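You operate a simulated robot arm through the tools that you are given. There is no shell and no other tool. Be economical: measure what you need, move in short steps, check, and stop when the job is done.

The job below is to be done with a simulated robot arm. You get a single attempt, and the scene is never put back.

Task
Take the small plant and leave it on the wood panel. Take the squeeze bottle on the door end of the mixing table and put it away on the top of the tile bench. Put the green sponge on the door end of the mixing table away on the left half of the window sill. Press the blue jog button three times. Press the front tilt button two times. Take the heat pen and leave it on the side table. Stack the sanding block marked "2" from the top of the packing bench on top of the sanding block marked "3". Put the tile marked "A" from the top of the finishing bench in the yellow tray and the tile marked "C" on the window sill. Open the tool drawer, fetch the mould from the top of the finishing bench and set it in the inside of the tool drawer, then shut the drawer. Any order will do. Set down upright: squeeze bottle.

The check looks at the end state, three seconds after you hand in, the way a careful person would. Anything else that was tipped, shoved, dropped, spilled or broken makes it a failure.

Robot
A 6-joint arm with a two-finger gripper on a trunk, on a base that drives. Base frame: it is fixed to the floor where the robot stands at the start and does not move with it; the origin is under the middle of the robot, x ahead of it, y to its left, z up; the surface under the hand at the start is at about z = 980. Units: mm, rad, N and s.
With the tool pointing down near the work surface it reaches from about 380 to 860 mm from the robot's upright axis, wherever it stands. Its first joint turns from -2.897 to 2.897 rad. Places, roughly: blue jog button [-1900, 1000, 800]; front tilt button [-2100, 1000, 800]; green sponge (10x6x4 cm) [-4800, -2500, 900]; heat pen [-1000, 1250, 750]; inside of the tool drawer [-2200, -4300, 800]; left half of the window sill (15x45 cm) [500, 420, 980]; mould (5x5x3 cm) [100, -1300, 900]; sanding block [-500, 1000, 750]; side table [-3800, 1400, 800]; small plant (7x7x6 cm) [500, 100, 1000]; squeeze bottle [-4750, -2500, 1000]; tile [250, -750, 1000]; tool drawer [-2200, -4200, 800]; top of the tile bench [-2800, -500, 800]; window sill (99x20 cm) [520, 180, 980]; wood panel (16x12x2 cm) [-2800, -700, 900]; yellow tray (20x15 cm) [200, -3200, 880]. Payload 2.45 kg.
The TCP is the grasp point between the finger pads, 20 mm short of the fingertips. In the tool frame z runs along the fingers and y along their closing line. The gripper opens to 140 mm. The gripper's body begins 168 mm behind the TCP.
Orientation is that of the tool frame in the base frame, as [roll, pitch, yaw] about the fixed x, y, z axes, in that order (R = Rz(yaw) Ry(pitch) Rx(roll)). With the fingers straight down and closing along the base's y, the tool's x points along the base's -x, its y along +y and its z along -z.

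Tools
- The arm moves only by the tool servo_tool. Its argument "plan" is text: rows parted by semicolons, each of 7 numbers parted by spaces: the turn, a rotation vector about the base's x, y, z in units of 60 degrees (1.0 is 60 degrees), then the shift along the base's x, y, z in units of 300 mm (1.0 is 300 mm), then the gripper command, from -1 (fully open) to 1 (shut), values between in proportion. In form: rx ry rz x y z jaw; .... A call has 1 to 20 rows; each row is the pose to reach, as a shift and turn from the pose commanded when the call began. A call with a number of a shift or a turn outside -1 to 1 is refused whole. A row lasts 0.2 s, in which the tool goes at most 50 mm and 0.15 rad; a call with a longer step from one row to the next is refused whole, and so is a gripper value outside its range. Where a pose cannot be reached the arm comes as near as it can. A force on the tool above 40 N (or 10 N above the force at the start of the call, whichever is more), or a blocked arm, ends the call early, and 0.2 s more pass. The fingers move at their own pace (about 45 mm/s each) and stop on an object; they squeeze with about 29 N. The grip force told is the motor's: it shows also when the fingers shut on nothing. Time passes only in rows, and 0.2 s behind the last, so rows that repeat a pose let the fingers close. It gives the time, the measured TCP pose, the force on the tool (base axes), the opening and the grip force at its end, in the units of the frame above (readings bear some noise), with the torque about the TCP (base axes, N m) and any sound that the robot's microphone picked up.
- Cameras (640 x 400 px; columns grow to the right, rows downward): "scene" is now at [63, 118.8, 1870]; the picture's right is [-0.46, -0.89, 0.00], its down [-0.83, 0.43, -0.36] and it looks along [0.32, -0.17, -0.93] (base axes); focal length 214 px, centre (320, 200). "wrist" rides on the gripper at [78, 11, -209] in the tool frame; the picture's right is [-0.14, 0.99, 0.00], its down [-0.92, -0.13, -0.37] and it looks along [-0.36, -0.05, 0.93] (tool axes); focal length 280 px, centre (320, 200). There is no depth. A picture from a camera that has moved, and an enlarged one, comes with that camera's place and axes in the base frame and with its lens. The place of the scene camera against the robot may be out by one fixed shift of up to 12 mm in any direction.
- capture(camera): a new picture of that camera. No time passes.
- lift_body(by): slides the trunk up (or, below 0, down) by that many mm; the arm and the scene camera ride with it, the base frame stays. It gives what a move gives, with no picture.
- steer(legs): drives the robot by 1 to 6 legs, each [ahead, left, turn to the left] in mm, mm and rad, along the robot's own axes; the way and the turn of a leg run together, so that a leg with both is an arc; at most 1500 mm and 3.142 rad a leg. The arm and the cameras ride along, it lands a little off, and it stops where it bumps. It gives what a move gives.
- turn_head(pan, tilt): turns the head with the scene camera to pan (to the left, within 2.496 rad either way) and tilt (down, from -0.506 to 1.204), counted from straight ahead of the robot. It gives what a move gives.
- close_up(camera, box): a new picture of the part [left, top, right, bottom] of that camera's present view, enlarged. No time passes.
- close_job(): hands the job in; it is judged then, once.

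Go step by step. Nothing tells you exact positions but the pictures and the camera data: compare them with the known pose of the tool, close in by small moves and look again before you grip or let go. The budget is 525 turns and 300 pictures, counting those below and the enlarged ones. Unless the task says otherwise, let go and move clear before handing in, and close with one line.

The tools are called by a JSON object that holds its "api" and its "payload". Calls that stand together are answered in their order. servo_tool: Moves the arm, as the interface text tells. Its arguments: {"type":"object","properties":{"plan":{"type":"string"}},"required":["plan"]} The other tools are called the same way: lift_body (by) slides the trunk up or down; steer (legs) drives the base; turn_head (pan, tilt) turns the head that bears the scene camera; capture (camera) takes a picture; close_up (camera, box) takes an enlarged picture of a part of a camera's view; close_job () hands the job in.

At the start:

```text
clock: 0.0
eef_pos: [414.6, 268.5, 1284.1]
orientation: [-3.139, 0.0, 3.141]
contact_force: [-1.1, -0.5, 0.7]
moment: [0.01, 0.01, 0.01]
opening: 140.2
finger_force: 0.0
trunk travel left (down, up): [-150.0, 80.0]
robot x, y, heading: [2.6, 1.0, -0.003]
head pan, tilt: [-0.476, 1.201]
```

scene: 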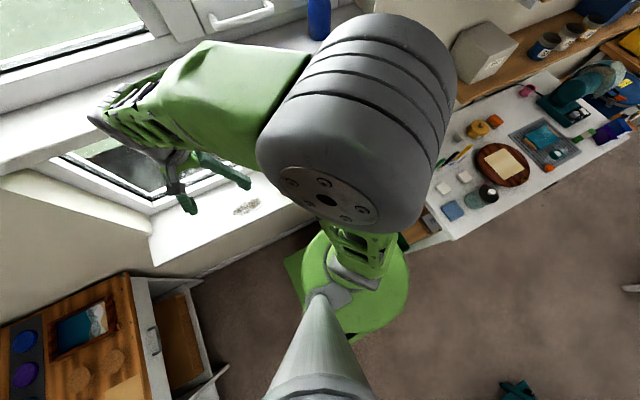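
wrist: 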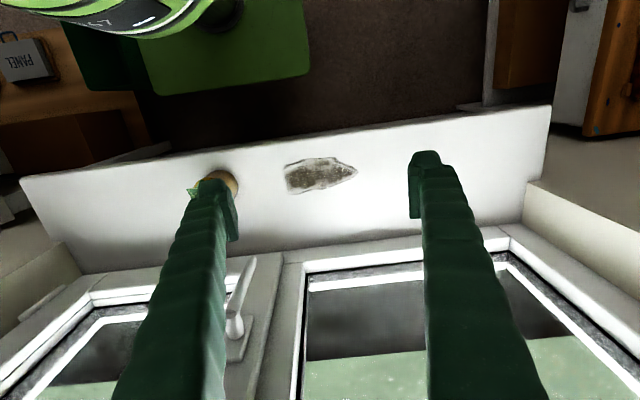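

I see the window sill ahead with something on it, and a bench to the right. I'll look around first with the head.

{"api": "turn_head", "payload": {"pan": 0, "tilt": 0.9}}

{"api": "capture", "payload": {"camera": "scene"}}

{"api": "turn_head", "payload": {"pan": -1.4, "tilt": 0.6}}

{"api": "capture", "payload": {"camera": "scene"}}

{"api": "turn_head", "payload": {"pan": -2.49, "tilt": 0.4}}

{"api": "capture", "payload": {"camera": "scene"}}

{"api": "turn_head", "payload": {"pan": 2.49, "tilt": 0.4}}

{"api": "capture", "payload": {"camera": "scene"}}

{"api": "turn_head", "payload": {"pan": 1.6, "tilt": 0.6}}

{"api": "capture", "payload": {"camera": "scene"}}

```text
clock: 0.9
eef_pos: [413.8, 267.6, 1284.2]
orientation: [-3.141, -0.002, 3.14]
contact_force: [0.3, -0.8, 0.1]
moment: [0.03, 0.0, 0.01]
opening: 140.1
finger_force: 0.0
trunk travel left (down, up): [-150.0, 80.0]
robot x, y, heading: [0.9, 1.0, 0.001]
head pan, tilt: [0.0, 0.901]
```

```text
297 pictures are left
camera scene: at [88.8, 144.4, 1889.8], right [0.0, -1.0, 0.0], down [-0.78, 0.0, -0.62], along [0.62, 0.0, -0.78], focal length 214 px, centre (320, 200)
```

scene: 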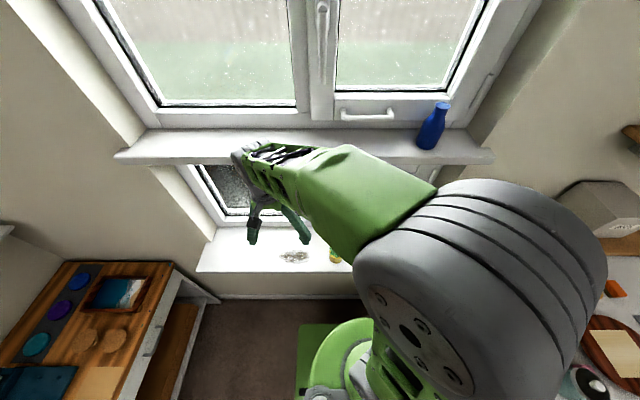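

```text
clock: 2.5
eef_pos: [414.4, 268.2, 1283.4]
orientation: [-3.141, -0.001, 3.141]
contact_force: [0.0, 0.1, 0.3]
moment: [0.01, -0.01, 0.03]
opening: 140.0
finger_force: 0.0
trunk travel left (down, up): [-150.0, 80.0]
robot x, y, heading: [0.4, 1.0, -0.002]
head pan, tilt: [-1.4, 0.6]
```

```text
296 pictures are left
camera scene: at [28.4, 57.4, 1914.6], right [-0.99, -0.17, 0.0], down [-0.1, 0.56, -0.82], along [0.14, -0.81, -0.57], focal length 214 px, centre (320, 200)
```

scene: 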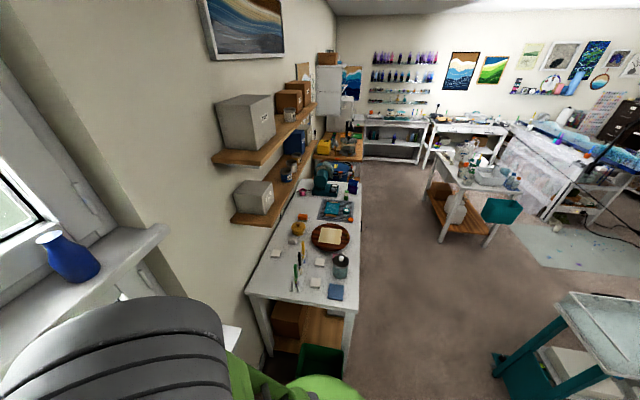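

```text
clock: 3.8
eef_pos: [413.6, 267.3, 1284.7]
orientation: [-3.141, 0.001, 3.141]
contact_force: [0.1, 0.4, 0.3]
moment: [0.01, -0.01, 0.0]
opening: 139.8
finger_force: 0.1
trunk travel left (down, up): [-150.0, 80.0]
robot x, y, heading: [-3.3, 0.3, 0.0]
head pan, tilt: [-2.491, 0.4]
```

```text
295 pictures are left
camera scene: at [-60.4, 88.3, 1932.8], right [-0.61, 0.8, 0.0], down [0.31, 0.24, -0.92], along [-0.73, -0.56, -0.39], focal length 214 px, centre (320, 200)
```

scene: 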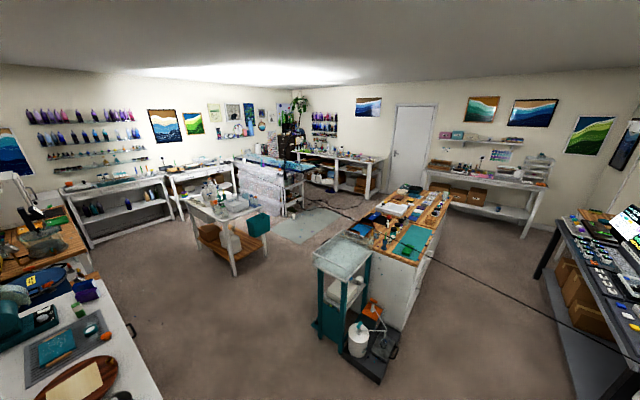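

```text
clock: 7.7
eef_pos: [413.5, 268.6, 1284.2]
orientation: [-3.141, 0.0, -3.141]
contact_force: [0.1, 0.0, -0.2]
moment: [-0.01, -0.04, 0.0]
opening: 140.2
finger_force: 0.1
trunk travel left (down, up): [-150.0, 80.0]
robot x, y, heading: [-0.5, -2.3, -0.004]
head pan, tilt: [2.491, 0.4]
```

```text
294 pictures are left
camera scene: at [-60.4, 200.7, 1932.8], right [0.61, 0.8, 0.0], down [0.31, -0.24, -0.92], along [-0.73, 0.56, -0.39], focal length 214 px, centre (320, 200)
```

scene: 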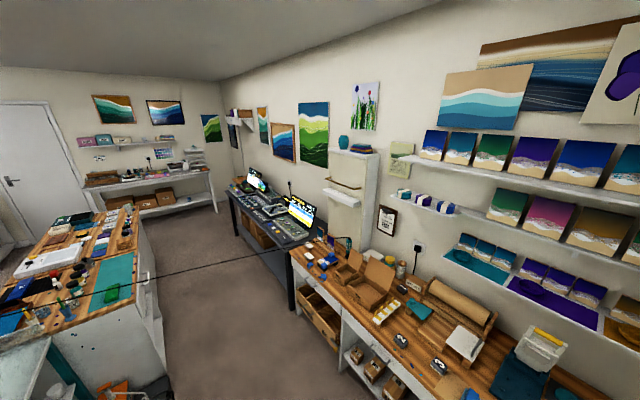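

```text
clock: 8.9
eef_pos: [414.4, 268.3, 1283.0]
orientation: [3.141, 0.0, -3.141]
contact_force: [-0.1, 0.2, 0.2]
moment: [-0.01, -0.02, -0.04]
opening: 140.0
finger_force: 0.1
trunk travel left (down, up): [-150.0, 80.0]
robot x, y, heading: [-1.6, -2.5, -0.003]
head pan, tilt: [1.6, 0.6]
```

```text
293 pictures are left
camera scene: at [10.6, 232.8, 1914.6], right [1.0, 0.03, 0.0], down [0.02, -0.56, -0.83], along [-0.03, 0.82, -0.56], focal length 214 px, centre (320, 200)
```

scene: 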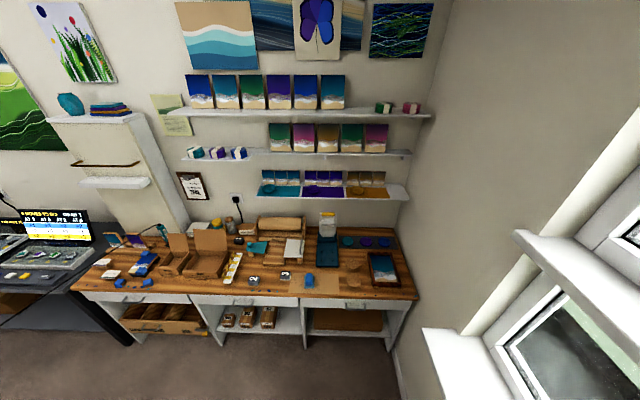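

I can see the packing bench to the left; two marked blocks stand near its front edge. I'll zoom in on the work areas.

{"api": "close_up", "payload": {"camera": "scene", "box": [200, 210, 440, 360]}}

{"api": "close_up", "payload": {"camera": "scene", "box": [70, 210, 270, 335]}}

```text
2.67 times, centred on (320, 285) of scene
camera zoom: at [10.6, 232.8, 1914.6], right [1.0, 0.03, 0.0], down [0.02, -0.56, -0.83], along [-0.03, 0.82, -0.56], focal length 572 px, centre (320, -27)
```

zoom: 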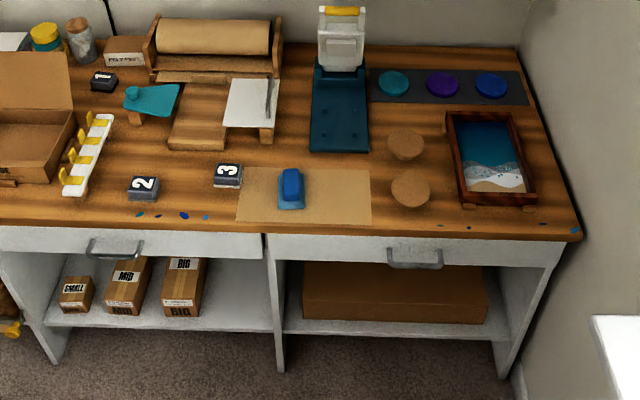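

```text
3.20 times, centred on (170, 272) of scene
camera zoom: at [10.6, 232.8, 1914.6], right [1.0, 0.03, 0.0], down [0.02, -0.56, -0.83], along [-0.03, 0.82, -0.56], focal length 686 px, centre (800, -32)
```

zoom: 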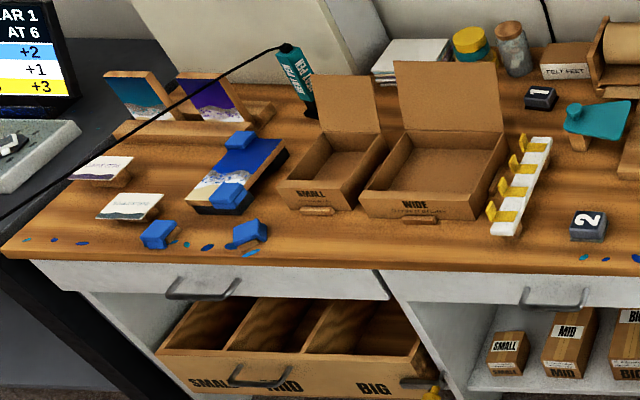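

Block "2" is near (-435,1031) and "3" near (-240,1056). The heat pen carries a cord that seems to cross the aisle; I'll look at it closer.

{"api": "turn_head", "payload": {"pan": 2.49, "tilt": 0.5}}

{"api": "close_up", "payload": {"camera": "scene", "box": [0, 130, 200, 255]}}

{"api": "close_up", "payload": {"camera": "scene", "box": [160, 130, 360, 255]}}

{"api": "turn_head", "payload": {"pan": -2.49, "tilt": 0.5}}

{"api": "close_up", "payload": {"camera": "scene", "box": [300, 130, 500, 255]}}

{"api": "close_up", "payload": {"camera": "scene", "box": [120, 80, 320, 205]}}

{"api": "close_up", "payload": {"camera": "scene", "box": [0, 100, 160, 200]}}

```text
clock: 10.1
eef_pos: [414.0, 268.2, 1284.0]
orientation: [3.14, -0.001, -3.141]
contact_force: [1.1, 0.4, -0.4]
moment: [0.02, 0.02, -0.01]
opening: 139.8
finger_force: 0.0
trunk travel left (down, up): [-150.0, 80.0]
robot x, y, heading: [-2.6, 2.5, -0.003]
head pan, tilt: [2.491, 0.499]
```

```text
3.20 times, centred on (100, 192) of scene
camera zoom: at [-59.0, 199.7, 1923.7], right [0.61, 0.8, 0.0], down [0.38, -0.29, -0.88], along [-0.7, 0.53, -0.48], focal length 686 px, centre (1024, 224)
```

zoom: 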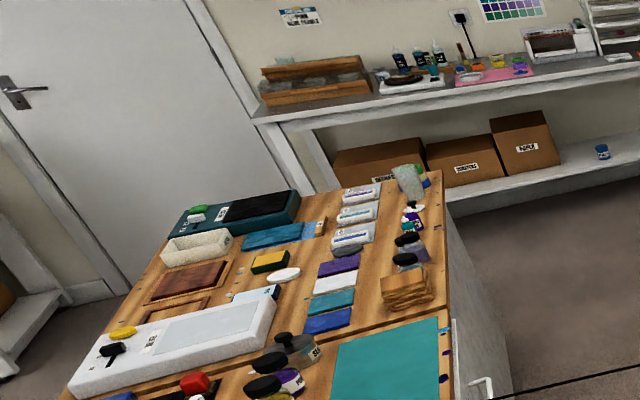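

```text
3.20 times, centred on (260, 192) of scene
camera zoom: at [-59.0, 199.7, 1923.7], right [0.61, 0.8, 0.0], down [0.38, -0.29, -0.88], along [-0.7, 0.53, -0.48], focal length 686 px, centre (512, 224)
```

zoom: 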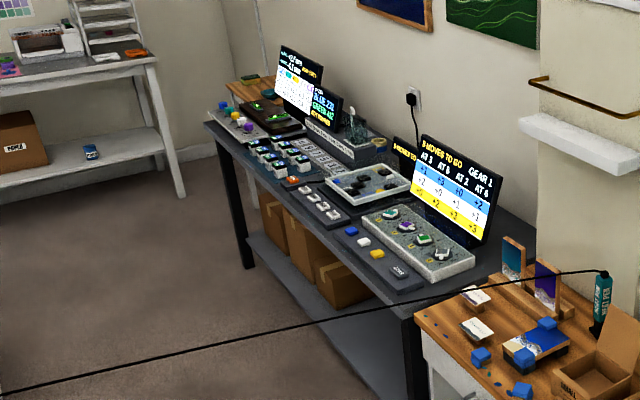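

```text
clock: 14.0
eef_pos: [414.0, 267.4, 1285.2]
orientation: [-3.141, -0.001, 3.141]
contact_force: [0.0, 0.0, 0.3]
moment: [-0.01, 0.03, -0.02]
opening: 140.3
finger_force: 0.0
trunk travel left (down, up): [-150.0, 80.0]
robot x, y, heading: [-1.9, 1.8, 0.006]
head pan, tilt: [-2.491, 0.499]
```

```text
3.20 times, centred on (400, 192) of scene
camera zoom: at [-59.1, 89.3, 1923.7], right [-0.61, 0.8, 0.0], down [0.38, 0.29, -0.88], along [-0.7, -0.53, -0.48], focal length 686 px, centre (64, 224)
```

zoom: 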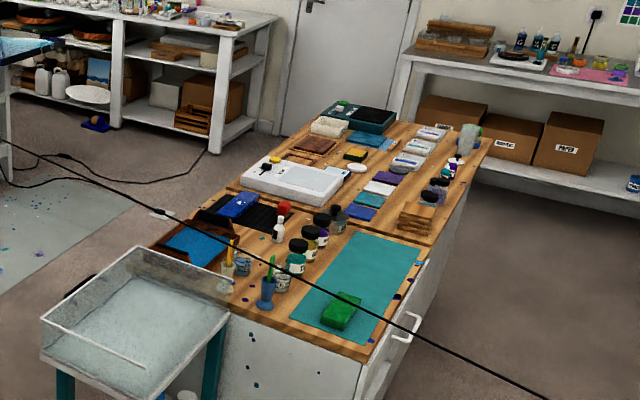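

```text
3.20 times, centred on (220, 142) of scene
camera zoom: at [-59.1, 89.3, 1923.7], right [-0.61, 0.8, 0.0], down [0.38, 0.29, -0.88], along [-0.7, -0.53, -0.48], focal length 686 px, centre (640, 384)
```

zoom: 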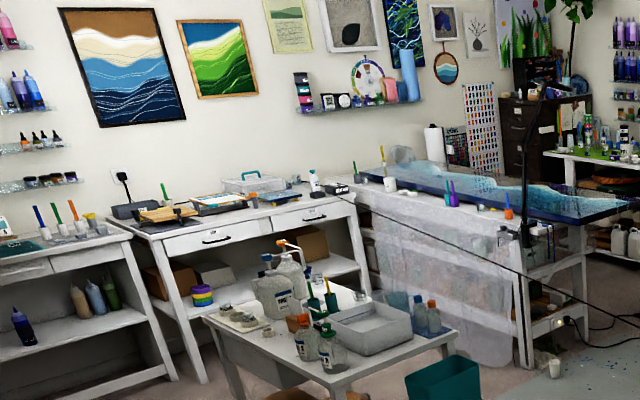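

```text
4.00 times, centred on (80, 150) of scene
camera zoom: at [-59.1, 89.3, 1923.7], right [-0.61, 0.8, 0.0], down [0.38, 0.29, -0.88], along [-0.7, -0.53, -0.48], focal length 858 px, centre (1280, 400)
```

zoom: 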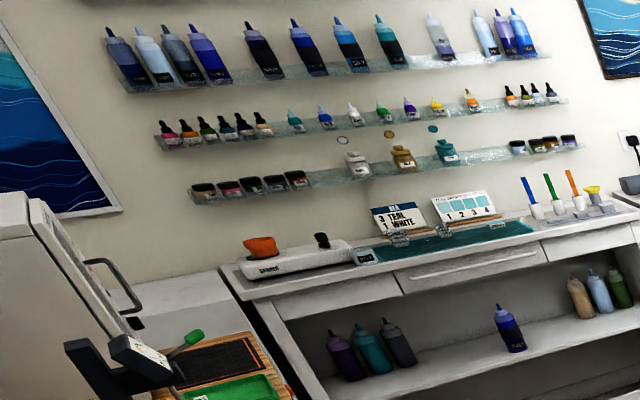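

The room layout is clear now. I'll begin at the packing bench: back off from the window, turn left and drive up.

{"api": "steer", "payload": {"legs": [[-340, 0, 0], [0, 0, 1.571], [400, 0, 0]]}}

{"api": "turn_head", "payload": {"pan": 0, "tilt": 0.8}}

{"api": "capture", "payload": {"camera": "scene"}}

{"api": "capture", "payload": {"camera": "wrist"}}

```text
clock: 22.2
eef_pos: [-617.3, 810.1, 1284.8]
orientation: [-3.141, -0.001, -1.561]
contact_force: [-0.4, 1.0, -0.1]
moment: [-0.02, -0.01, 0.0]
opening: 140.0
finger_force: 0.1
trunk travel left (down, up): [-150.0, 80.0]
robot x, y, heading: [-343.8, 399.7, 1.574]
head pan, tilt: [-2.491, 0.499]
```

```text
clock: 24.4
eef_pos: [-616.2, 809.5, 1284.8]
orientation: [3.14, 0.001, -1.561]
contact_force: [-0.4, 0.0, 0.0]
moment: [0.04, -0.01, -0.01]
opening: 140.0
finger_force: 0.1
trunk travel left (down, up): [-150.0, 80.0]
robot x, y, heading: [-344.5, 398.4, 1.583]
head pan, tilt: [0.0, 0.799]
```

```text
285 pictures are left
camera scene: at [-482.9, 492.3, 1897.7], right [1.0, 0.01, 0.0], down [0.01, -0.72, -0.7], along [-0.01, 0.7, -0.72], focal length 214 px, centre (320, 200)
```

scene: 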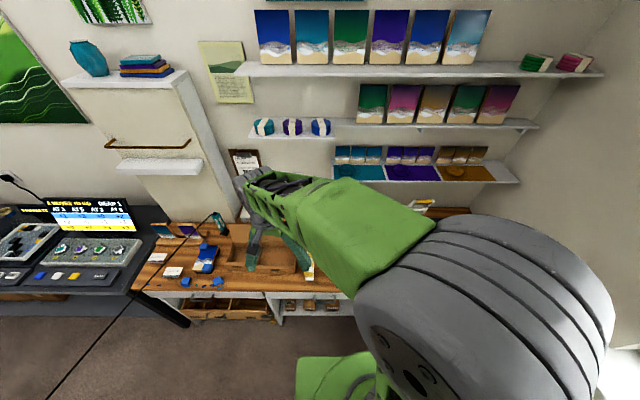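

```text
284 pictures are left
camera wrist: at [-627.1, 732.4, 1493.2], right [-0.99, 0.13, 0.0], down [0.12, 0.92, 0.37], along [0.05, 0.37, -0.93], focal length 280 px, centre (320, 200)
```

wrist: 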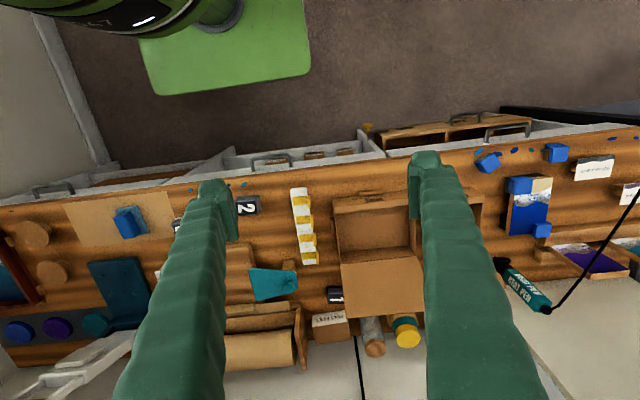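

Comparing both views, the bench top is nearer z≈830, with block 2 about (-402, 978). I'll move the hand above it and look again.

{"api": "servo_tool", "payload": {"plan": "0 0 0 0.12 0.09 -0.08 -1; 0 0 0 0.24 0.18 -0.17 -1; 0 0 0 0.36 0.27 -0.26 -1; 0 0 0 0.48 0.36 -0.35 -1; 0 0 0 0.60 0.45 -0.44 -1; 0 0 0 0.70 0.53 -0.52 -1; 0 0 0 0.713 0.54 -0.60 -1"}}

{"api": "capture", "payload": {"camera": "wrist"}}

```text
refused: row 1 steps farther than a row can; nothing moved
```

```text
283 pictures are left
camera wrist: at [-627.1, 732.4, 1493.2], right [-0.99, 0.13, 0.0], down [0.12, 0.92, 0.37], along [0.05, 0.37, -0.93], focal length 280 px, centre (320, 200)
```

wrist: 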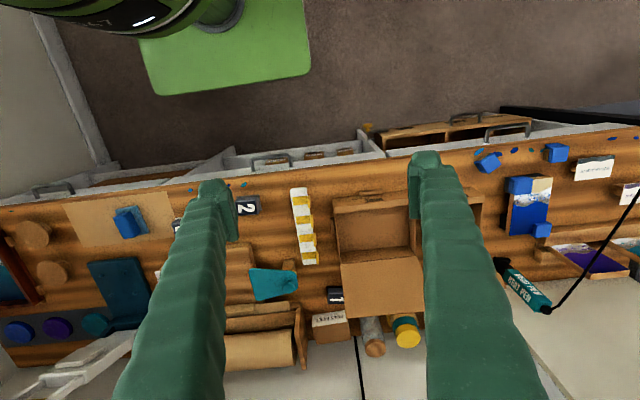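

That step was slightly too long; I'll use shorter rows.

{"api": "servo_tool", "payload": {"plan": "0 0 0 0.089 0.0675 -0.075 -1; 0 0 0 0.178 0.135 -0.15 -1; 0 0 0 0.267 0.2025 -0.225 -1; 0 0 0 0.356 0.27 -0.30 -1; 0 0 0 0.445 0.3375 -0.375 -1; 0 0 0 0.534 0.405 -0.45 -1; 0 0 0 0.623 0.4725 -0.525 -1; 0 0 0 0.713 0.54 -0.60 -1"}}

{"api": "capture", "payload": {"camera": "wrist"}}

```text
clock: 26.2
eef_pos: [-402.0, 972.1, 1103.5]
orientation: [-3.141, 0.0, -1.561]
contact_force: [-0.4, 0.7, 0.0]
moment: [-0.02, 0.0, 0.01]
opening: 140.0
finger_force: 0.1
trunk travel left (down, up): [-150.0, 80.0]
robot x, y, heading: [-346.7, 398.9, 1.585]
head pan, tilt: [0.0, 0.799]
```

```text
282 pictures are left
camera wrist: at [-413.6, 895.4, 1312.6], right [-0.99, 0.13, 0.0], down [0.12, 0.92, 0.37], along [0.05, 0.37, -0.93], focal length 280 px, centre (320, 200)
```

wrist: 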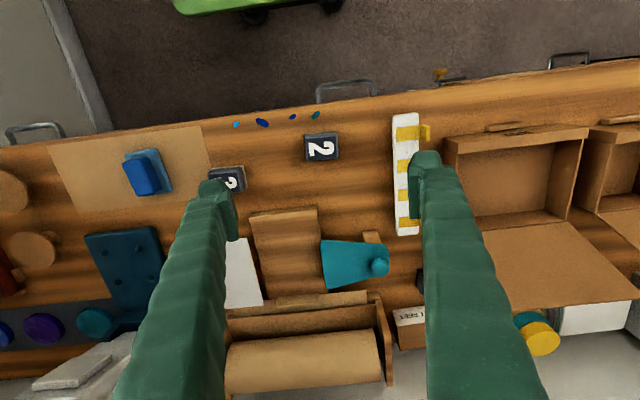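

Triangulation puts block 2's top at about (-400, 989, 836). I'll descend around it stopping slightly above the bench.

{"api": "servo_tool", "payload": {"plan": "0 0 0 0.007 0.057 -0.12 -0.4; 0 0 0 0.007 0.057 -0.26 -0.4; 0 0 0 0.007 0.057 -0.40 -0.4; 0 0 0 0.007 0.057 -0.54 -0.4; 0 0 0 0.007 0.057 -0.66 -0.4; 0 0 0 0.007 0.057 -0.74 -0.4; 0 0 0 0.007 0.057 -0.78 -0.4"}}

{"api": "capture", "payload": {"camera": "wrist"}}

```text
clock: 27.8
eef_pos: [-401.1, 989.8, 869.3]
orientation: [3.141, 0.0, -1.561]
contact_force: [-0.2, -0.3, 0.3]
moment: [0.01, 0.0, -0.01]
opening: 98.0
finger_force: 0.0
trunk travel left (down, up): [-150.0, 80.0]
robot x, y, heading: [-346.7, 398.2, 1.578]
head pan, tilt: [0.0, 0.799]
```

```text
281 pictures are left
camera wrist: at [-411.4, 911.5, 1078.9], right [-0.99, 0.13, 0.0], down [0.12, 0.92, 0.37], along [0.05, 0.37, -0.93], focal length 280 px, centre (320, 200)
```

wrist: 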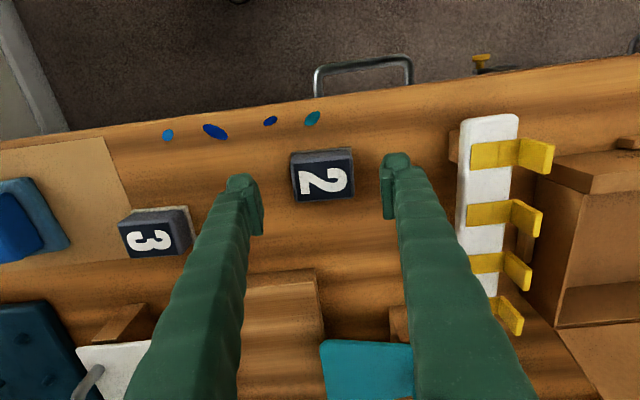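

The fingers straddle block 2. I'll go down the last bit and grip, and lift.

{"api": "servo_tool", "payload": {"plan": "0 0 0 -0.003 0.003 -0.07 -0.4; 0 0 0 -0.003 0.003 -0.135 -0.4; 0 0 0 -0.003 0.003 -0.135 1; 0 0 0 -0.003 0.003 -0.135 1; 0 0 0 -0.003 0.003 -0.135 1; 0 0 0 -0.003 0.003 -0.135 1; 0 0 0 -0.003 0.003 -0.135 1"}}

{"api": "capture", "payload": {"camera": "wrist"}}

```text
clock: 29.4
eef_pos: [-401.5, 990.3, 830.0]
orientation: [-3.141, 0.0, -1.562]
contact_force: [0.1, 0.4, 0.6]
moment: [-0.03, -0.02, -0.01]
opening: 57.6
finger_force: 29.2
trunk travel left (down, up): [-150.0, 80.0]
robot x, y, heading: [-345.0, 400.4, 1.581]
head pan, tilt: [0.0, 0.799]
```

```text
280 pictures are left
camera wrist: at [-412.5, 912.4, 1038.6], right [-0.99, 0.13, 0.0], down [0.12, 0.92, 0.37], along [0.05, 0.37, -0.93], focal length 280 px, centre (320, 200)
```

wrist: 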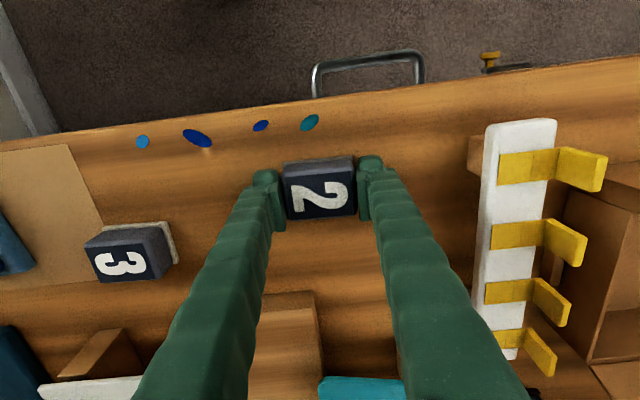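

Gripped at 57.6 mm. I'll lift and move part of the way to block 3 to locate it better.

{"api": "servo_tool", "payload": {"plan": "0 0 0 0 0 0.12 1; 0 0 0 0 0 0.26 1; 0 0 0 0.12 0.04 0.33 1; 0 0 0 0.25 0.08 0.33 1"}}

{"api": "close_up", "payload": {"camera": "wrist", "box": [80, 100, 400, 300]}}

```text
clock: 30.4
eef_pos: [-324.0, 1014.6, 928.6]
orientation: [-3.141, 0.0, -1.56]
contact_force: [0.7, 0.2, -0.5]
moment: [-0.04, 0.05, -0.01]
opening: 57.3
finger_force: 29.0
trunk travel left (down, up): [-150.0, 80.0]
robot x, y, heading: [-347.3, 395.2, 1.577]
head pan, tilt: [0.0, 0.799]
```

```text
2.00 times, centred on (240, 200) of wrist
camera zoom: at [-334.9, 936.8, 1137.7], right [-0.99, 0.13, 0.0], down [0.12, 0.92, 0.37], along [0.05, 0.36, -0.93], focal length 561 px, centre (480, 200)
```

zoom: 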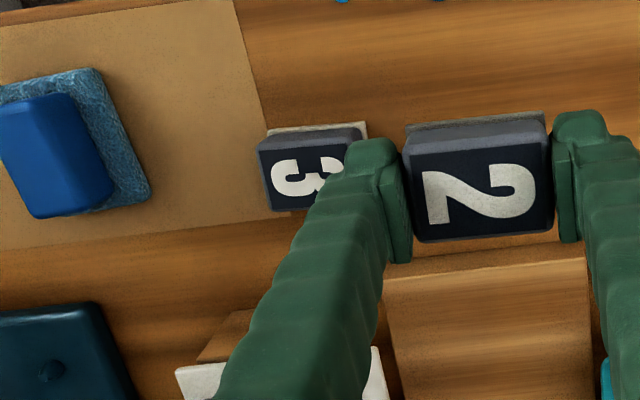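

Block 3's centre is at about (-226, 1027). I'll bring block 2 above it and look.

{"api": "servo_tool", "payload": {"plan": "0 0 0 0.11 0.02 0 1; 0 0 0 0.22 0.043 0 1; 0 0 0 0.327 0.043 0 1; 0 0 0 0.327 0.043 -0.1 1; 0 0 0 0.327 0.043 -0.16 1; 0 0 0 0.327 0.043 -0.16 1"}}

{"api": "close_up", "payload": {"camera": "wrist", "box": [160, 100, 480, 300]}}

{"api": "turn_head", "payload": {"pan": -0.5, "tilt": 0.9}}

{"api": "capture", "payload": {"camera": "scene"}}

```text
clock: 31.8
eef_pos: [-228.8, 1027.6, 880.2]
orientation: [-3.14, -0.003, -1.563]
contact_force: [-0.8, 0.3, -0.6]
moment: [-0.02, 0.02, -0.01]
opening: 57.2
finger_force: 28.5
trunk travel left (down, up): [-150.0, 80.0]
robot x, y, heading: [-346.6, 397.8, 1.579]
head pan, tilt: [0.0, 0.799]
```

```text
2.00 times, centred on (320, 200) of wrist
camera zoom: at [-239.0, 949.6, 1089.6], right [-0.99, 0.13, 0.0], down [0.12, 0.92, 0.37], along [0.05, 0.37, -0.93], focal length 561 px, centre (320, 200)
```

zoom: 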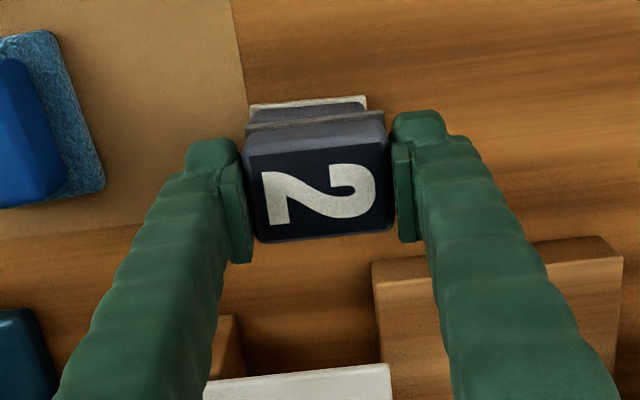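

```text
clock: 32.8
eef_pos: [-229.1, 1027.1, 881.9]
orientation: [-3.142, 0.0, -1.561]
contact_force: [0.5, 0.2, -0.4]
moment: [-0.04, -0.02, -0.01]
opening: 56.7
finger_force: 28.5
trunk travel left (down, up): [-150.0, 80.0]
robot x, y, heading: [-347.0, 399.2, 1.581]
head pan, tilt: [-0.499, 0.901]
```

```text
277 pictures are left
camera scene: at [-446.7, 478.4, 1889.8], right [0.88, -0.47, 0.0], down [-0.37, -0.69, -0.62], along [0.29, 0.55, -0.78], focal length 214 px, centre (320, 200)
```

scene: 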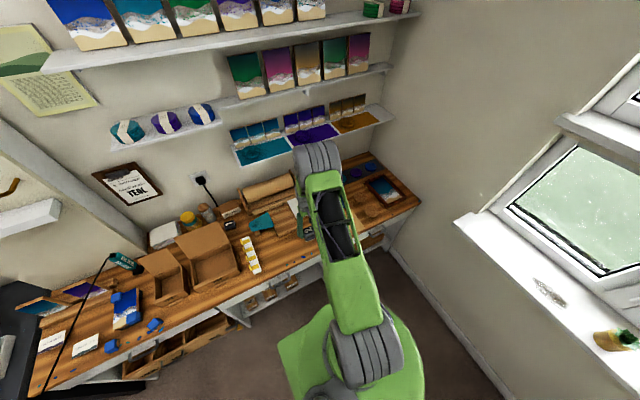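

Alignment is good save 3 mm in x. I'll lower carefully in small steps while watching the force.

{"api": "servo_tool", "payload": {"plan": "0 0 0 0.01 0 -0.02 1; 0 0 0 0.01 0 -0.04 1; 0 0 0 0.01 0 -0.04 1"}}

{"api": "servo_tool", "payload": {"plan": "0 0 0 0 0 -0.007 1; 0 0 0 0 0 -0.013 1; 0 0 0 0 0 -0.013 1"}}

{"api": "close_up", "payload": {"camera": "wrist", "box": [220, 100, 420, 225]}}

```text
clock: 33.6
eef_pos: [-225.6, 1026.6, 869.3]
orientation: [-3.141, -0.001, -1.563]
contact_force: [-0.5, -0.3, -0.4]
moment: [-0.02, -0.02, 0.0]
opening: 56.9
finger_force: 28.8
trunk travel left (down, up): [-150.0, 80.0]
robot x, y, heading: [-344.8, 399.5, 1.58]
head pan, tilt: [-0.499, 0.901]
```

```text
clock: 34.4
eef_pos: [-226.1, 1025.8, 864.0]
orientation: [-3.141, 0.001, -1.562]
contact_force: [0.0, 0.6, -0.9]
moment: [-0.02, 0.02, -0.02]
opening: 56.9
finger_force: 28.6
trunk travel left (down, up): [-150.0, 80.0]
robot x, y, heading: [-350.6, 400.4, 1.578]
head pan, tilt: [-0.499, 0.901]
```

```text
3.20 times, centred on (320, 162) of wrist
camera zoom: at [-235.9, 949.0, 1073.6], right [-0.99, 0.13, 0.0], down [0.12, 0.92, 0.37], along [0.05, 0.37, -0.93], focal length 897 px, centre (320, 320)
```

zoom: 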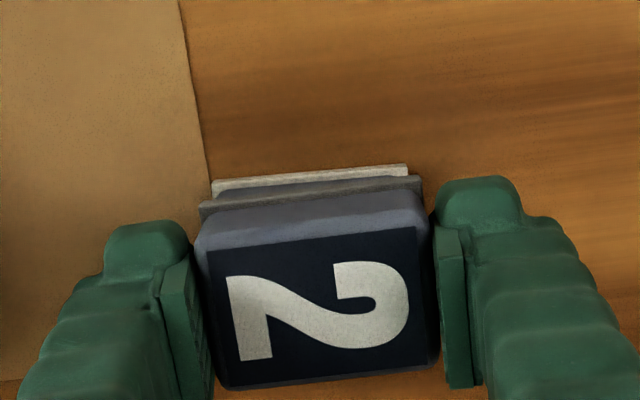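

No contact yet; I'll continue in 2–3 mm steps.

{"api": "servo_tool", "payload": {"plan": "0 0 0 0 0 -0.01 1; 0 0 0 0 0 -0.01 1"}}

{"api": "servo_tool", "payload": {"plan": "0 0 0 0 0 -0.008 1; 0 0 0 0 0 -0.008 1"}}

{"api": "servo_tool", "payload": {"plan": "0 0 0 0 0 -0.007 1; 0 0 0 0 0 -0.007 1"}}

```text
clock: 35.0
eef_pos: [-225.7, 1025.5, 862.3]
orientation: [3.14, 0.004, -1.562]
contact_force: [-0.5, -0.9, 14.0]
moment: [-0.19, -0.15, -0.07]
opening: 56.9
finger_force: 28.6
trunk travel left (down, up): [-150.0, 80.0]
robot x, y, heading: [-345.4, 396.4, 1.579]
head pan, tilt: [-0.499, 0.901]
```

```text
clock: 35.7
eef_pos: [-224.7, 1026.5, 863.7]
orientation: [-3.14, 0.003, -1.561]
contact_force: [-1.9, -6.2, 22.3]
moment: [-0.38, 0.08, -0.09]
opening: 57.1
finger_force: 29.1
trunk travel left (down, up): [-150.0, 80.0]
robot x, y, heading: [-341.8, 398.0, 1.58]
head pan, tilt: [-0.499, 0.901]
stopped in row 2: the force on the tool passed its limit at 40 N (the readings are from after the stop); the commanded pose is now the measured one
```

```text
clock: 36.2
eef_pos: [-224.8, 1026.8, 863.4]
orientation: [-3.139, 0.005, -1.561]
contact_force: [-2.6, -7.3, 23.2]
moment: [-0.3, 0.01, -0.15]
opening: 56.9
finger_force: 29.4
trunk travel left (down, up): [-150.0, 80.0]
robot x, y, heading: [-345.1, 397.0, 1.578]
head pan, tilt: [-0.499, 0.901]
stopped in row 2: the force on the tool passed its limit at 40 N (the readings are from after the stop); the commanded pose is now the measured one
```

Contact at z≈863; block 2 rests on block 3. I'll ease off a touch, release and rise.

{"api": "servo_tool", "payload": {"plan": "0 0 0 0 0 0.003 1; 0 0 0 0 0 0.003 -0.2; 0 0 0 0 0 0.003 -0.2; 0 0 0 0 0 0.003 -0.2; 0 0 0 0 0 0.1 -0.2; 0 0 0 0 0 0.24 -0.2; 0 0 0 0 -0.1 0.35 -0.2"}}

{"api": "close_up", "payload": {"camera": "wrist", "box": [160, 100, 480, 300]}}

```text
clock: 37.8
eef_pos: [-225.7, 998.8, 967.2]
orientation: [-3.14, 0.004, -1.56]
contact_force: [0.8, -0.3, 0.1]
moment: [0.01, 0.01, -0.02]
opening: 84.1
finger_force: 0.1
trunk travel left (down, up): [-150.0, 80.0]
robot x, y, heading: [-346.1, 398.7, 1.576]
head pan, tilt: [-0.499, 0.901]
```

```text
2.00 times, centred on (320, 200) of wrist
camera zoom: at [-236.0, 920.0, 1175.2], right [-0.99, 0.13, 0.0], down [0.12, 0.92, 0.37], along [0.05, 0.37, -0.93], focal length 561 px, centre (320, 200)
```

zoom: 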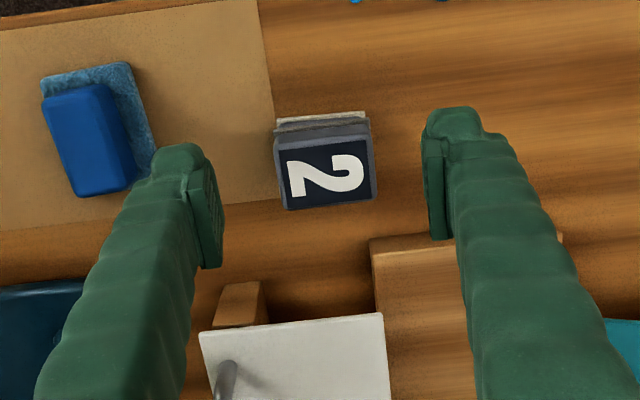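

Block 2 sits cleanly on 3. Next the heat pen: I'll raise and retract the arm, then slide left along the bench and look.

{"api": "servo_tool", "payload": {"plan": "0 0 0 -0.05 -0.08 0.12 -0.2; 0 0 0 -0.1 -0.16 0.24 -0.2; 0 0 0 -0.15 -0.24 0.36 -0.2; 0 0 0 -0.2 -0.32 0.48 -0.2; 0 0 0 -0.25 -0.40 0.60 -0.2; 0 0 0 -0.3 -0.48 0.72 -0.2; 0 0 0 -0.35 -0.55 0.84 -0.2; 0 0 0 -0.4 -0.6 0.95 -0.2"}}

{"api": "steer", "payload": {"legs": [[0, 450, 0]]}}

{"api": "turn_head", "payload": {"pan": 0.2, "tilt": 0.8}}

{"api": "capture", "payload": {"camera": "scene"}}

{"api": "capture", "payload": {"camera": "wrist"}}

```text
clock: 39.6
eef_pos: [-346.0, 816.7, 1251.6]
orientation: [-3.14, 0.004, -1.562]
contact_force: [-0.5, 0.1, 0.2]
moment: [0.03, 0.0, 0.0]
opening: 84.0
finger_force: 0.0
trunk travel left (down, up): [-150.0, 80.0]
robot x, y, heading: [-347.8, 400.0, 1.581]
head pan, tilt: [-0.499, 0.901]
```

```text
clock: 44.0
eef_pos: [-794.0, 814.0, 1249.6]
orientation: [-3.14, 0.006, -1.563]
contact_force: [0.5, -0.8, -0.3]
moment: [0.01, -0.03, -0.01]
opening: 84.1
finger_force: 0.0
trunk travel left (down, up): [-150.0, 80.0]
robot x, y, heading: [-795.3, 395.6, 1.574]
head pan, tilt: [-0.499, 0.901]
```

```text
clock: 45.1
eef_pos: [-793.3, 813.8, 1252.0]
orientation: [-3.14, 0.007, -1.563]
contact_force: [0.1, 0.2, 0.0]
moment: [0.02, 0.01, 0.0]
opening: 83.8
finger_force: 0.1
trunk travel left (down, up): [-150.0, 80.0]
robot x, y, heading: [-792.6, 392.0, 1.582]
head pan, tilt: [0.201, 0.799]
```

```text
274 pictures are left
camera scene: at [-948.1, 487.2, 1897.7], right [0.98, 0.21, 0.0], down [0.15, -0.7, -0.7], along [-0.14, 0.68, -0.72], focal length 214 px, centre (320, 200)
```

scene: 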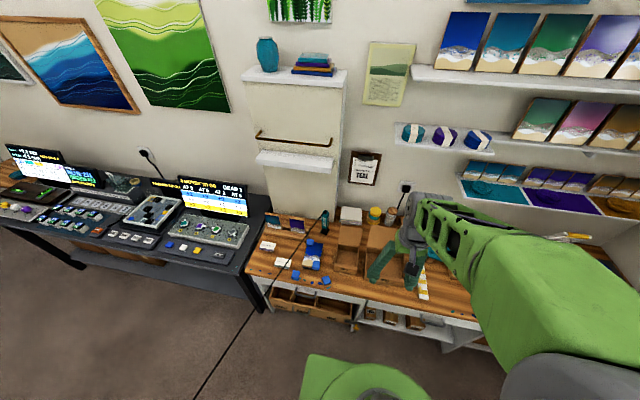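

```text
273 pictures are left
camera wrist: at [-803.9, 736.0, 1459.2], right [-0.99, 0.13, 0.0], down [0.12, 0.92, 0.37], along [0.05, 0.37, -0.93], focal length 280 px, centre (320, 200)
```

wrist: 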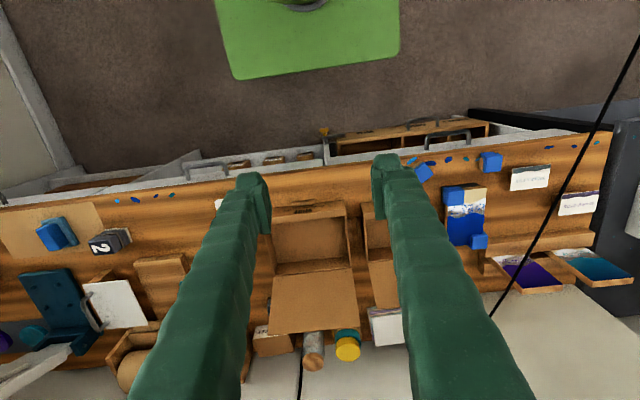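

The pen stands at the back of the bench by the cord's end; I'll zoom on it.

{"api": "close_up", "payload": {"camera": "scene", "box": [240, 180, 400, 280]}}

```text
4.00 times, centred on (320, 230) of scene
camera zoom: at [-948.1, 487.2, 1897.7], right [0.98, 0.21, 0.0], down [0.15, -0.7, -0.7], along [-0.14, 0.68, -0.72], focal length 858 px, centre (320, 80)
```

zoom: 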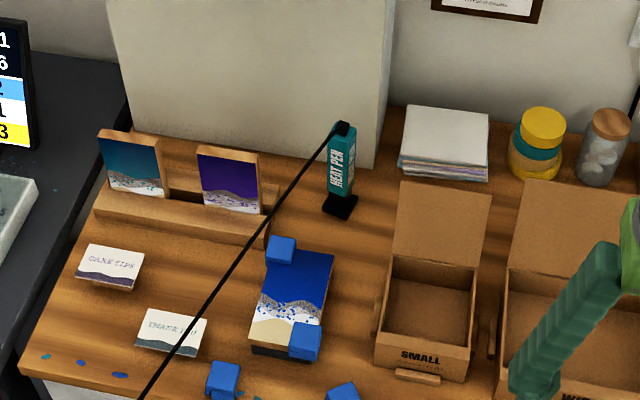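

The pen stands upright on its foot at about (-1074, 1259), with top near z≈990, and a cabinet behind it. I'll move closer and tilt the hand to come in from the front.

{"api": "steer", "payload": {"legs": [[130, 210, 0]]}}

{"api": "servo_tool", "payload": {"plan": "0.12 0 0 0 -0.05 0 -0.4; 0.24 0 0 0 -0.1 0 -0.4; 0.36 0 0 0 -0.1 -0.05 -0.4; 0.48 0 0 0 -0.1 -0.1 -0.4; 0.60 0 0 0 -0.1 -0.15 -0.4; 0.72 0 0 -0.05 -0.1 -0.2 -0.4; 0.833 0 0 -0.1 -0.1 -0.3 -0.4; 0.833 0 0 -0.2 -0.1 -0.4 -0.4"}}

{"api": "capture", "payload": {"camera": "wrist"}}

{"api": "capture", "payload": {"camera": "scene"}}

```text
clock: 47.6
eef_pos: [-1005.0, 943.6, 1250.9]
orientation: [-3.14, 0.006, -1.564]
contact_force: [-0.5, 0.3, 0.4]
moment: [-0.02, -0.03, 0.03]
opening: 84.2
finger_force: 0.1
trunk travel left (down, up): [-150.0, 80.0]
robot x, y, heading: [-1006.6, 525.0, 1.583]
head pan, tilt: [0.201, 0.799]
```

```text
clock: 49.6
eef_pos: [-1101.5, 1038.0, 1160.5]
orientation: [-2.65, 0.574, -1.159]
contact_force: [0.5, -0.4, 0.3]
moment: [0.07, 0.08, 0.08]
opening: 98.2
finger_force: 0.0
out of reach, approached as far as the arm can: row 3, 4, 5, 6, 7, 8
trunk travel left (down, up): [-150.0, 80.0]
robot x, y, heading: [-1001.5, 522.2, 1.575]
head pan, tilt: [0.201, 0.799]
stopped in row 8: the arm was blocked; the commanded pose is now the measured one
```

```text
271 pictures are left
camera wrist: at [-1136.1, 845.9, 1268.1], right [-0.95, -0.01, -0.32], down [-0.28, 0.49, 0.82], along [0.15, 0.87, -0.47], focal length 280 px, centre (320, 200)
```

wrist: 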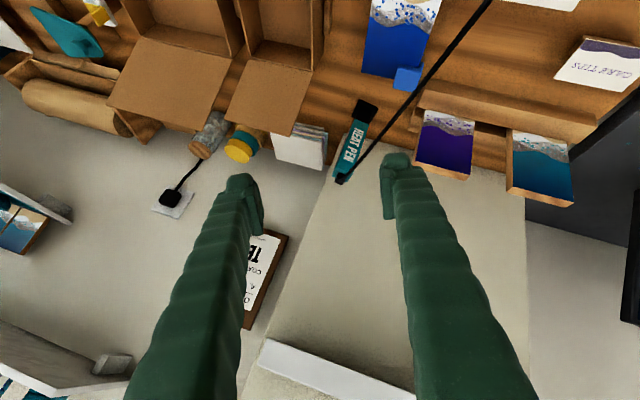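

```text
270 pictures are left
camera scene: at [-1155.2, 613.2, 1898.2], right [0.98, 0.21, 0.0], down [0.15, -0.7, -0.7], along [-0.14, 0.68, -0.72], focal length 214 px, centre (320, 200)
```

scene: 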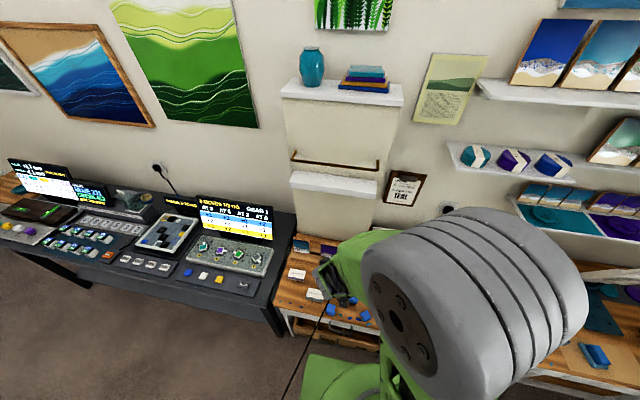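

The arm couldn't tilt that close to its axis. I'll square the hand up (45° tilt) while moving forward, where it has room.

{"api": "servo_tool", "payload": {"plan": "0 0 0 0 0.12 0 -0.4; 0.02 0.066 -0.015 0.02 0.22 -0.03 -0.4; 0.04 0.132 -0.03 0.04 0.28 -0.06 -0.4; 0.06 0.2 -0.046 0.06 0.3 -0.1 -0.4; 0.08 0.265 -0.061 0.07 0.32 -0.15 -0.4; 0.1 0.33 -0.077 0.08 0.34 -0.2 -0.4; 0.118 0.397 -0.092 0.09 0.35 -0.24 -0.4; 0.118 0.397 -0.092 0.09 0.35 -0.24 -0.4"}}

{"api": "capture", "payload": {"camera": "wrist"}}

```text
clock: 51.4
eef_pos: [-1078.6, 1142.5, 1092.6]
orientation: [-3.092, 0.772, -1.529]
contact_force: [-0.1, 0.9, -0.2]
moment: [0.01, 0.02, -0.01]
opening: 97.9
finger_force: 0.1
out of reach, approached as far as the arm can: row 7, 8
trunk travel left (down, up): [-150.0, 80.0]
robot x, y, heading: [-1006.1, 518.7, 1.574]
head pan, tilt: [0.201, 0.799]
```

```text
269 pictures are left
camera wrist: at [-1091.3, 941.5, 1187.0], right [-0.99, 0.09, 0.06], down [0.09, 0.4, 0.91], along [0.06, 0.91, -0.41], focal length 280 px, centre (320, 200)
```

wrist: 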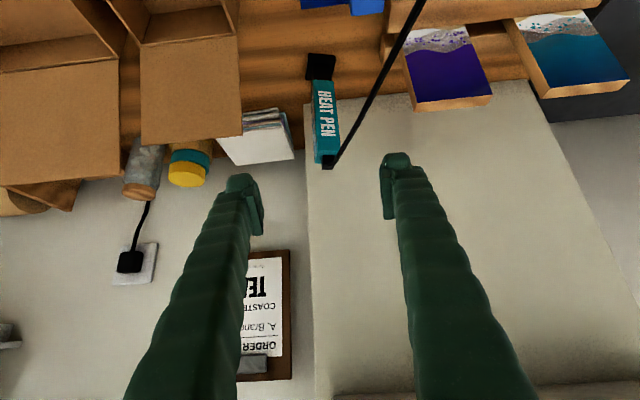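

The pen's top is centred between the fingers' lines at about (-1082, 1262, 987). I'll approach along the tool axis to a bit short of grip and check.

{"api": "servo_tool", "payload": {"plan": "0 0 0 -0.015 0 -0.09 -0.4; 0 0 0 -0.025 0.003 -0.18 -0.4; 0 0 0 -0.025 0.1 -0.28 -0.4; 0 0 0 -0.025 0.2 -0.38 -0.4; 0 0 0 -0.025 0.25 -0.43 -0.4; 0 0 0 -0.025 0.25 -0.43 -0.4"}}

{"api": "capture", "payload": {"camera": "wrist"}}

```text
clock: 52.8
eef_pos: [-1077.5, 1237.8, 974.9]
orientation: [-3.067, 0.763, -1.513]
contact_force: [-0.5, -0.1, 0.0]
moment: [0.0, 0.0, -0.01]
opening: 97.8
finger_force: 0.2
out of reach, approached as far as the arm can: row 1, 2, 3, 4, 5, 6
trunk travel left (down, up): [-150.0, 80.0]
robot x, y, heading: [-1004.0, 523.3, 1.579]
head pan, tilt: [0.201, 0.799]
```

```text
268 pictures are left
camera wrist: at [-1091.3, 1037.3, 1071.8], right [-0.99, 0.09, 0.04], down [0.08, 0.41, 0.91], along [0.07, 0.91, -0.42], focal length 280 px, centre (320, 200)
```

wrist: 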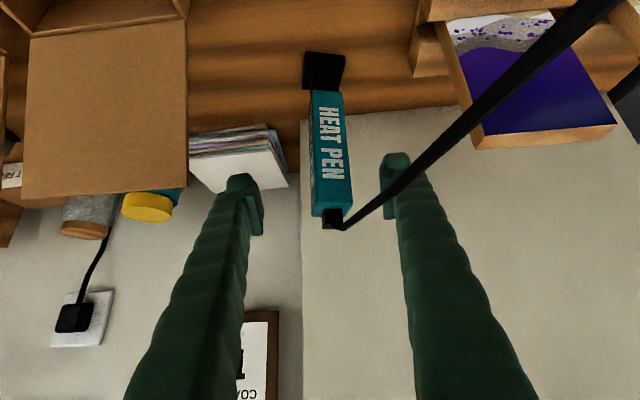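

The hand is in line with the pen. I'll ease the tilt to ~35° (the arm is at its limit) and go in to x≈-1084, y≈1264, z≈915.

{"api": "servo_tool", "payload": {"plan": "-0.06 0 0 -0.004 0 0 -0.4; -0.12 0 0 -0.007 0 -0.02 -0.4; -0.17 0 0 -0.007 0.03 -0.06 -0.4; -0.17 0 0 -0.007 0.08 -0.1 -0.4; -0.17 0 0 -0.007 0.12 -0.14 -0.4; -0.17 0 0 -0.007 0.12 -0.14 -0.4"}}

{"api": "capture", "payload": {"camera": "wrist"}}

```text
clock: 54.2
eef_pos: [-1078.4, 1275.2, 934.3]
orientation: [-3.079, 0.584, -1.519]
contact_force: [-0.6, 0.6, -0.2]
moment: [0.04, 0.03, 0.0]
opening: 97.9
finger_force: 0.0
trunk travel left (down, up): [-150.0, 80.0]
robot x, y, heading: [-1005.7, 522.1, 1.574]
head pan, tilt: [0.201, 0.799]
```

```text
267 pictures are left
camera wrist: at [-1093.4, 1093.4, 1064.2], right [-0.99, 0.1, 0.02], down [0.08, 0.57, 0.82], along [0.07, 0.82, -0.57], focal length 280 px, centre (320, 200)
```

wrist: 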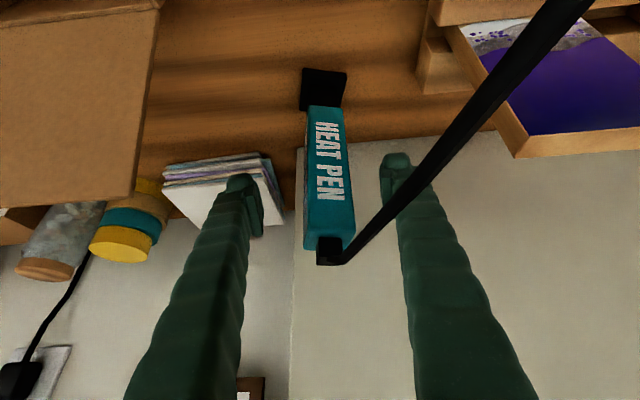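

I'll make the final adjustment and close on the pen body.

{"api": "servo_tool", "payload": {"plan": "0 0 0 -0.016 -0.04 -0.063 -0.4; 0 0 0 -0.016 -0.04 -0.063 -0.4; 0 0 0 -0.016 -0.04 -0.063 1; 0 0 0 -0.016 -0.04 -0.063 1; 0 0 0 -0.016 -0.04 -0.063 1; 0 0 0 -0.016 -0.04 -0.063 1; 0 0 0 -0.016 -0.04 -0.063 1"}}

{"api": "capture", "payload": {"camera": "wrist"}}

```text
clock: 55.8
eef_pos: [-1084.8, 1262.2, 914.8]
orientation: [-3.078, 0.584, -1.52]
contact_force: [-1.2, 0.5, 2.1]
moment: [-0.04, 0.25, -0.03]
opening: 32.0
finger_force: 29.3
trunk travel left (down, up): [-150.0, 80.0]
robot x, y, heading: [-1007.6, 524.3, 1.572]
head pan, tilt: [0.201, 0.799]
```

```text
266 pictures are left
camera wrist: at [-1099.0, 1081.5, 1045.4], right [-0.99, 0.1, 0.02], down [0.08, 0.56, 0.82], along [0.07, 0.82, -0.57], focal length 280 px, centre (320, 200)
```

wrist: 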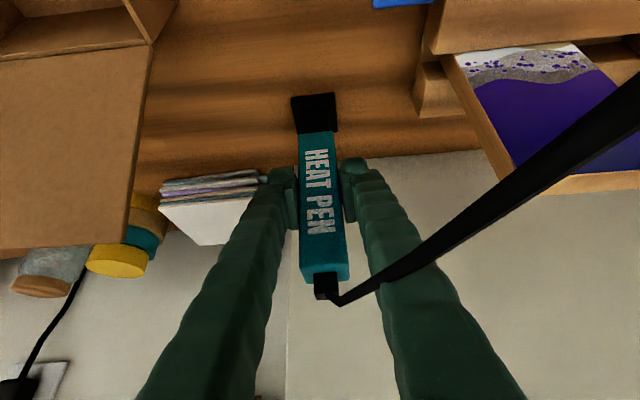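

The pen is held at 32 mm. I'll lift it straight up and then back the robot away from the bench.

{"api": "servo_tool", "payload": {"plan": "0 0 0 0 0 0.06 1; 0 0 0 0 0 0.16 1; 0 0 0 0 0 0.28 1; 0 0 0 0 -0.02 0.4 1; 0 0 0 0 -0.04 0.5 1"}}

{"api": "capture", "payload": {"camera": "wrist"}}

```text
clock: 57.0
eef_pos: [-1083.0, 1247.7, 1064.1]
orientation: [-3.078, 0.585, -1.52]
contact_force: [0.1, -0.5, -2.2]
moment: [-0.01, -0.03, 0.01]
opening: 31.9
finger_force: 29.1
trunk travel left (down, up): [-150.0, 80.0]
robot x, y, heading: [-1004.5, 523.4, 1.576]
head pan, tilt: [0.201, 0.799]
```

```text
265 pictures are left
camera wrist: at [-1098.6, 1066.9, 1195.2], right [-0.99, 0.1, 0.02], down [0.08, 0.57, 0.82], along [0.07, 0.82, -0.57], focal length 280 px, centre (320, 200)
```

wrist: 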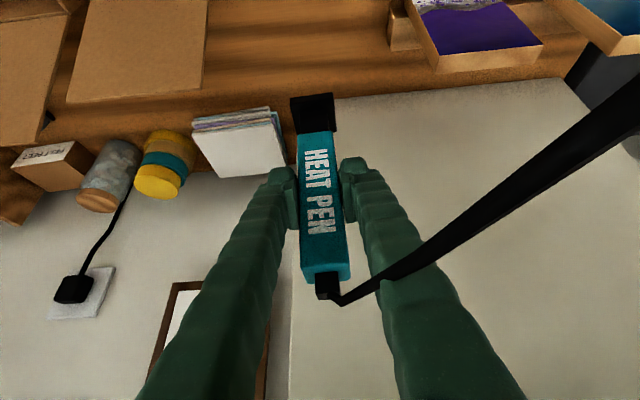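

Clear. I'll back off, turn to face west, and shift to the middle of the aisle before driving along it.

{"api": "steer", "payload": {"legs": [[-320, 0, 0], [0, 0, 1.571]]}}

{"api": "turn_head", "payload": {"pan": 0, "tilt": 0.5}}

{"api": "capture", "payload": {"camera": "scene"}}

```text
clock: 62.9
eef_pos: [-1725.8, 120.8, 1064.7]
orientation: [-3.079, 0.584, 0.058]
contact_force: [0.6, 0.1, -1.3]
moment: [0.0, -0.02, 0.03]
opening: 31.9
finger_force: 29.0
trunk travel left (down, up): [-150.0, 80.0]
robot x, y, heading: [-1002.2, 202.3, -3.13]
head pan, tilt: [0.201, 0.799]
```

```text
clock: 63.7
eef_pos: [-1727.6, 121.5, 1063.7]
orientation: [-3.078, 0.583, 0.058]
contact_force: [-0.6, -0.5, -2.1]
moment: [0.05, -0.01, 0.02]
opening: 32.0
finger_force: 28.6
trunk travel left (down, up): [-150.0, 80.0]
robot x, y, heading: [-998.7, 198.6, -3.133]
head pan, tilt: [0.0, 0.499]
```

```text
264 pictures are left
camera scene: at [-1099.0, 67.2, 1923.6], right [-0.01, 1.0, 0.0], down [0.48, 0.01, -0.88], along [-0.88, -0.01, -0.48], focal length 214 px, centre (320, 200)
```

scene: 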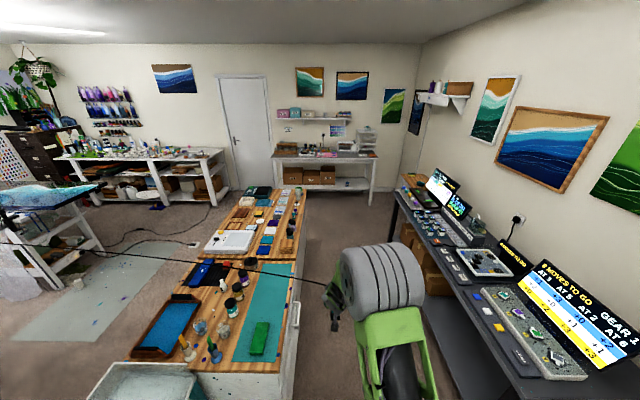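

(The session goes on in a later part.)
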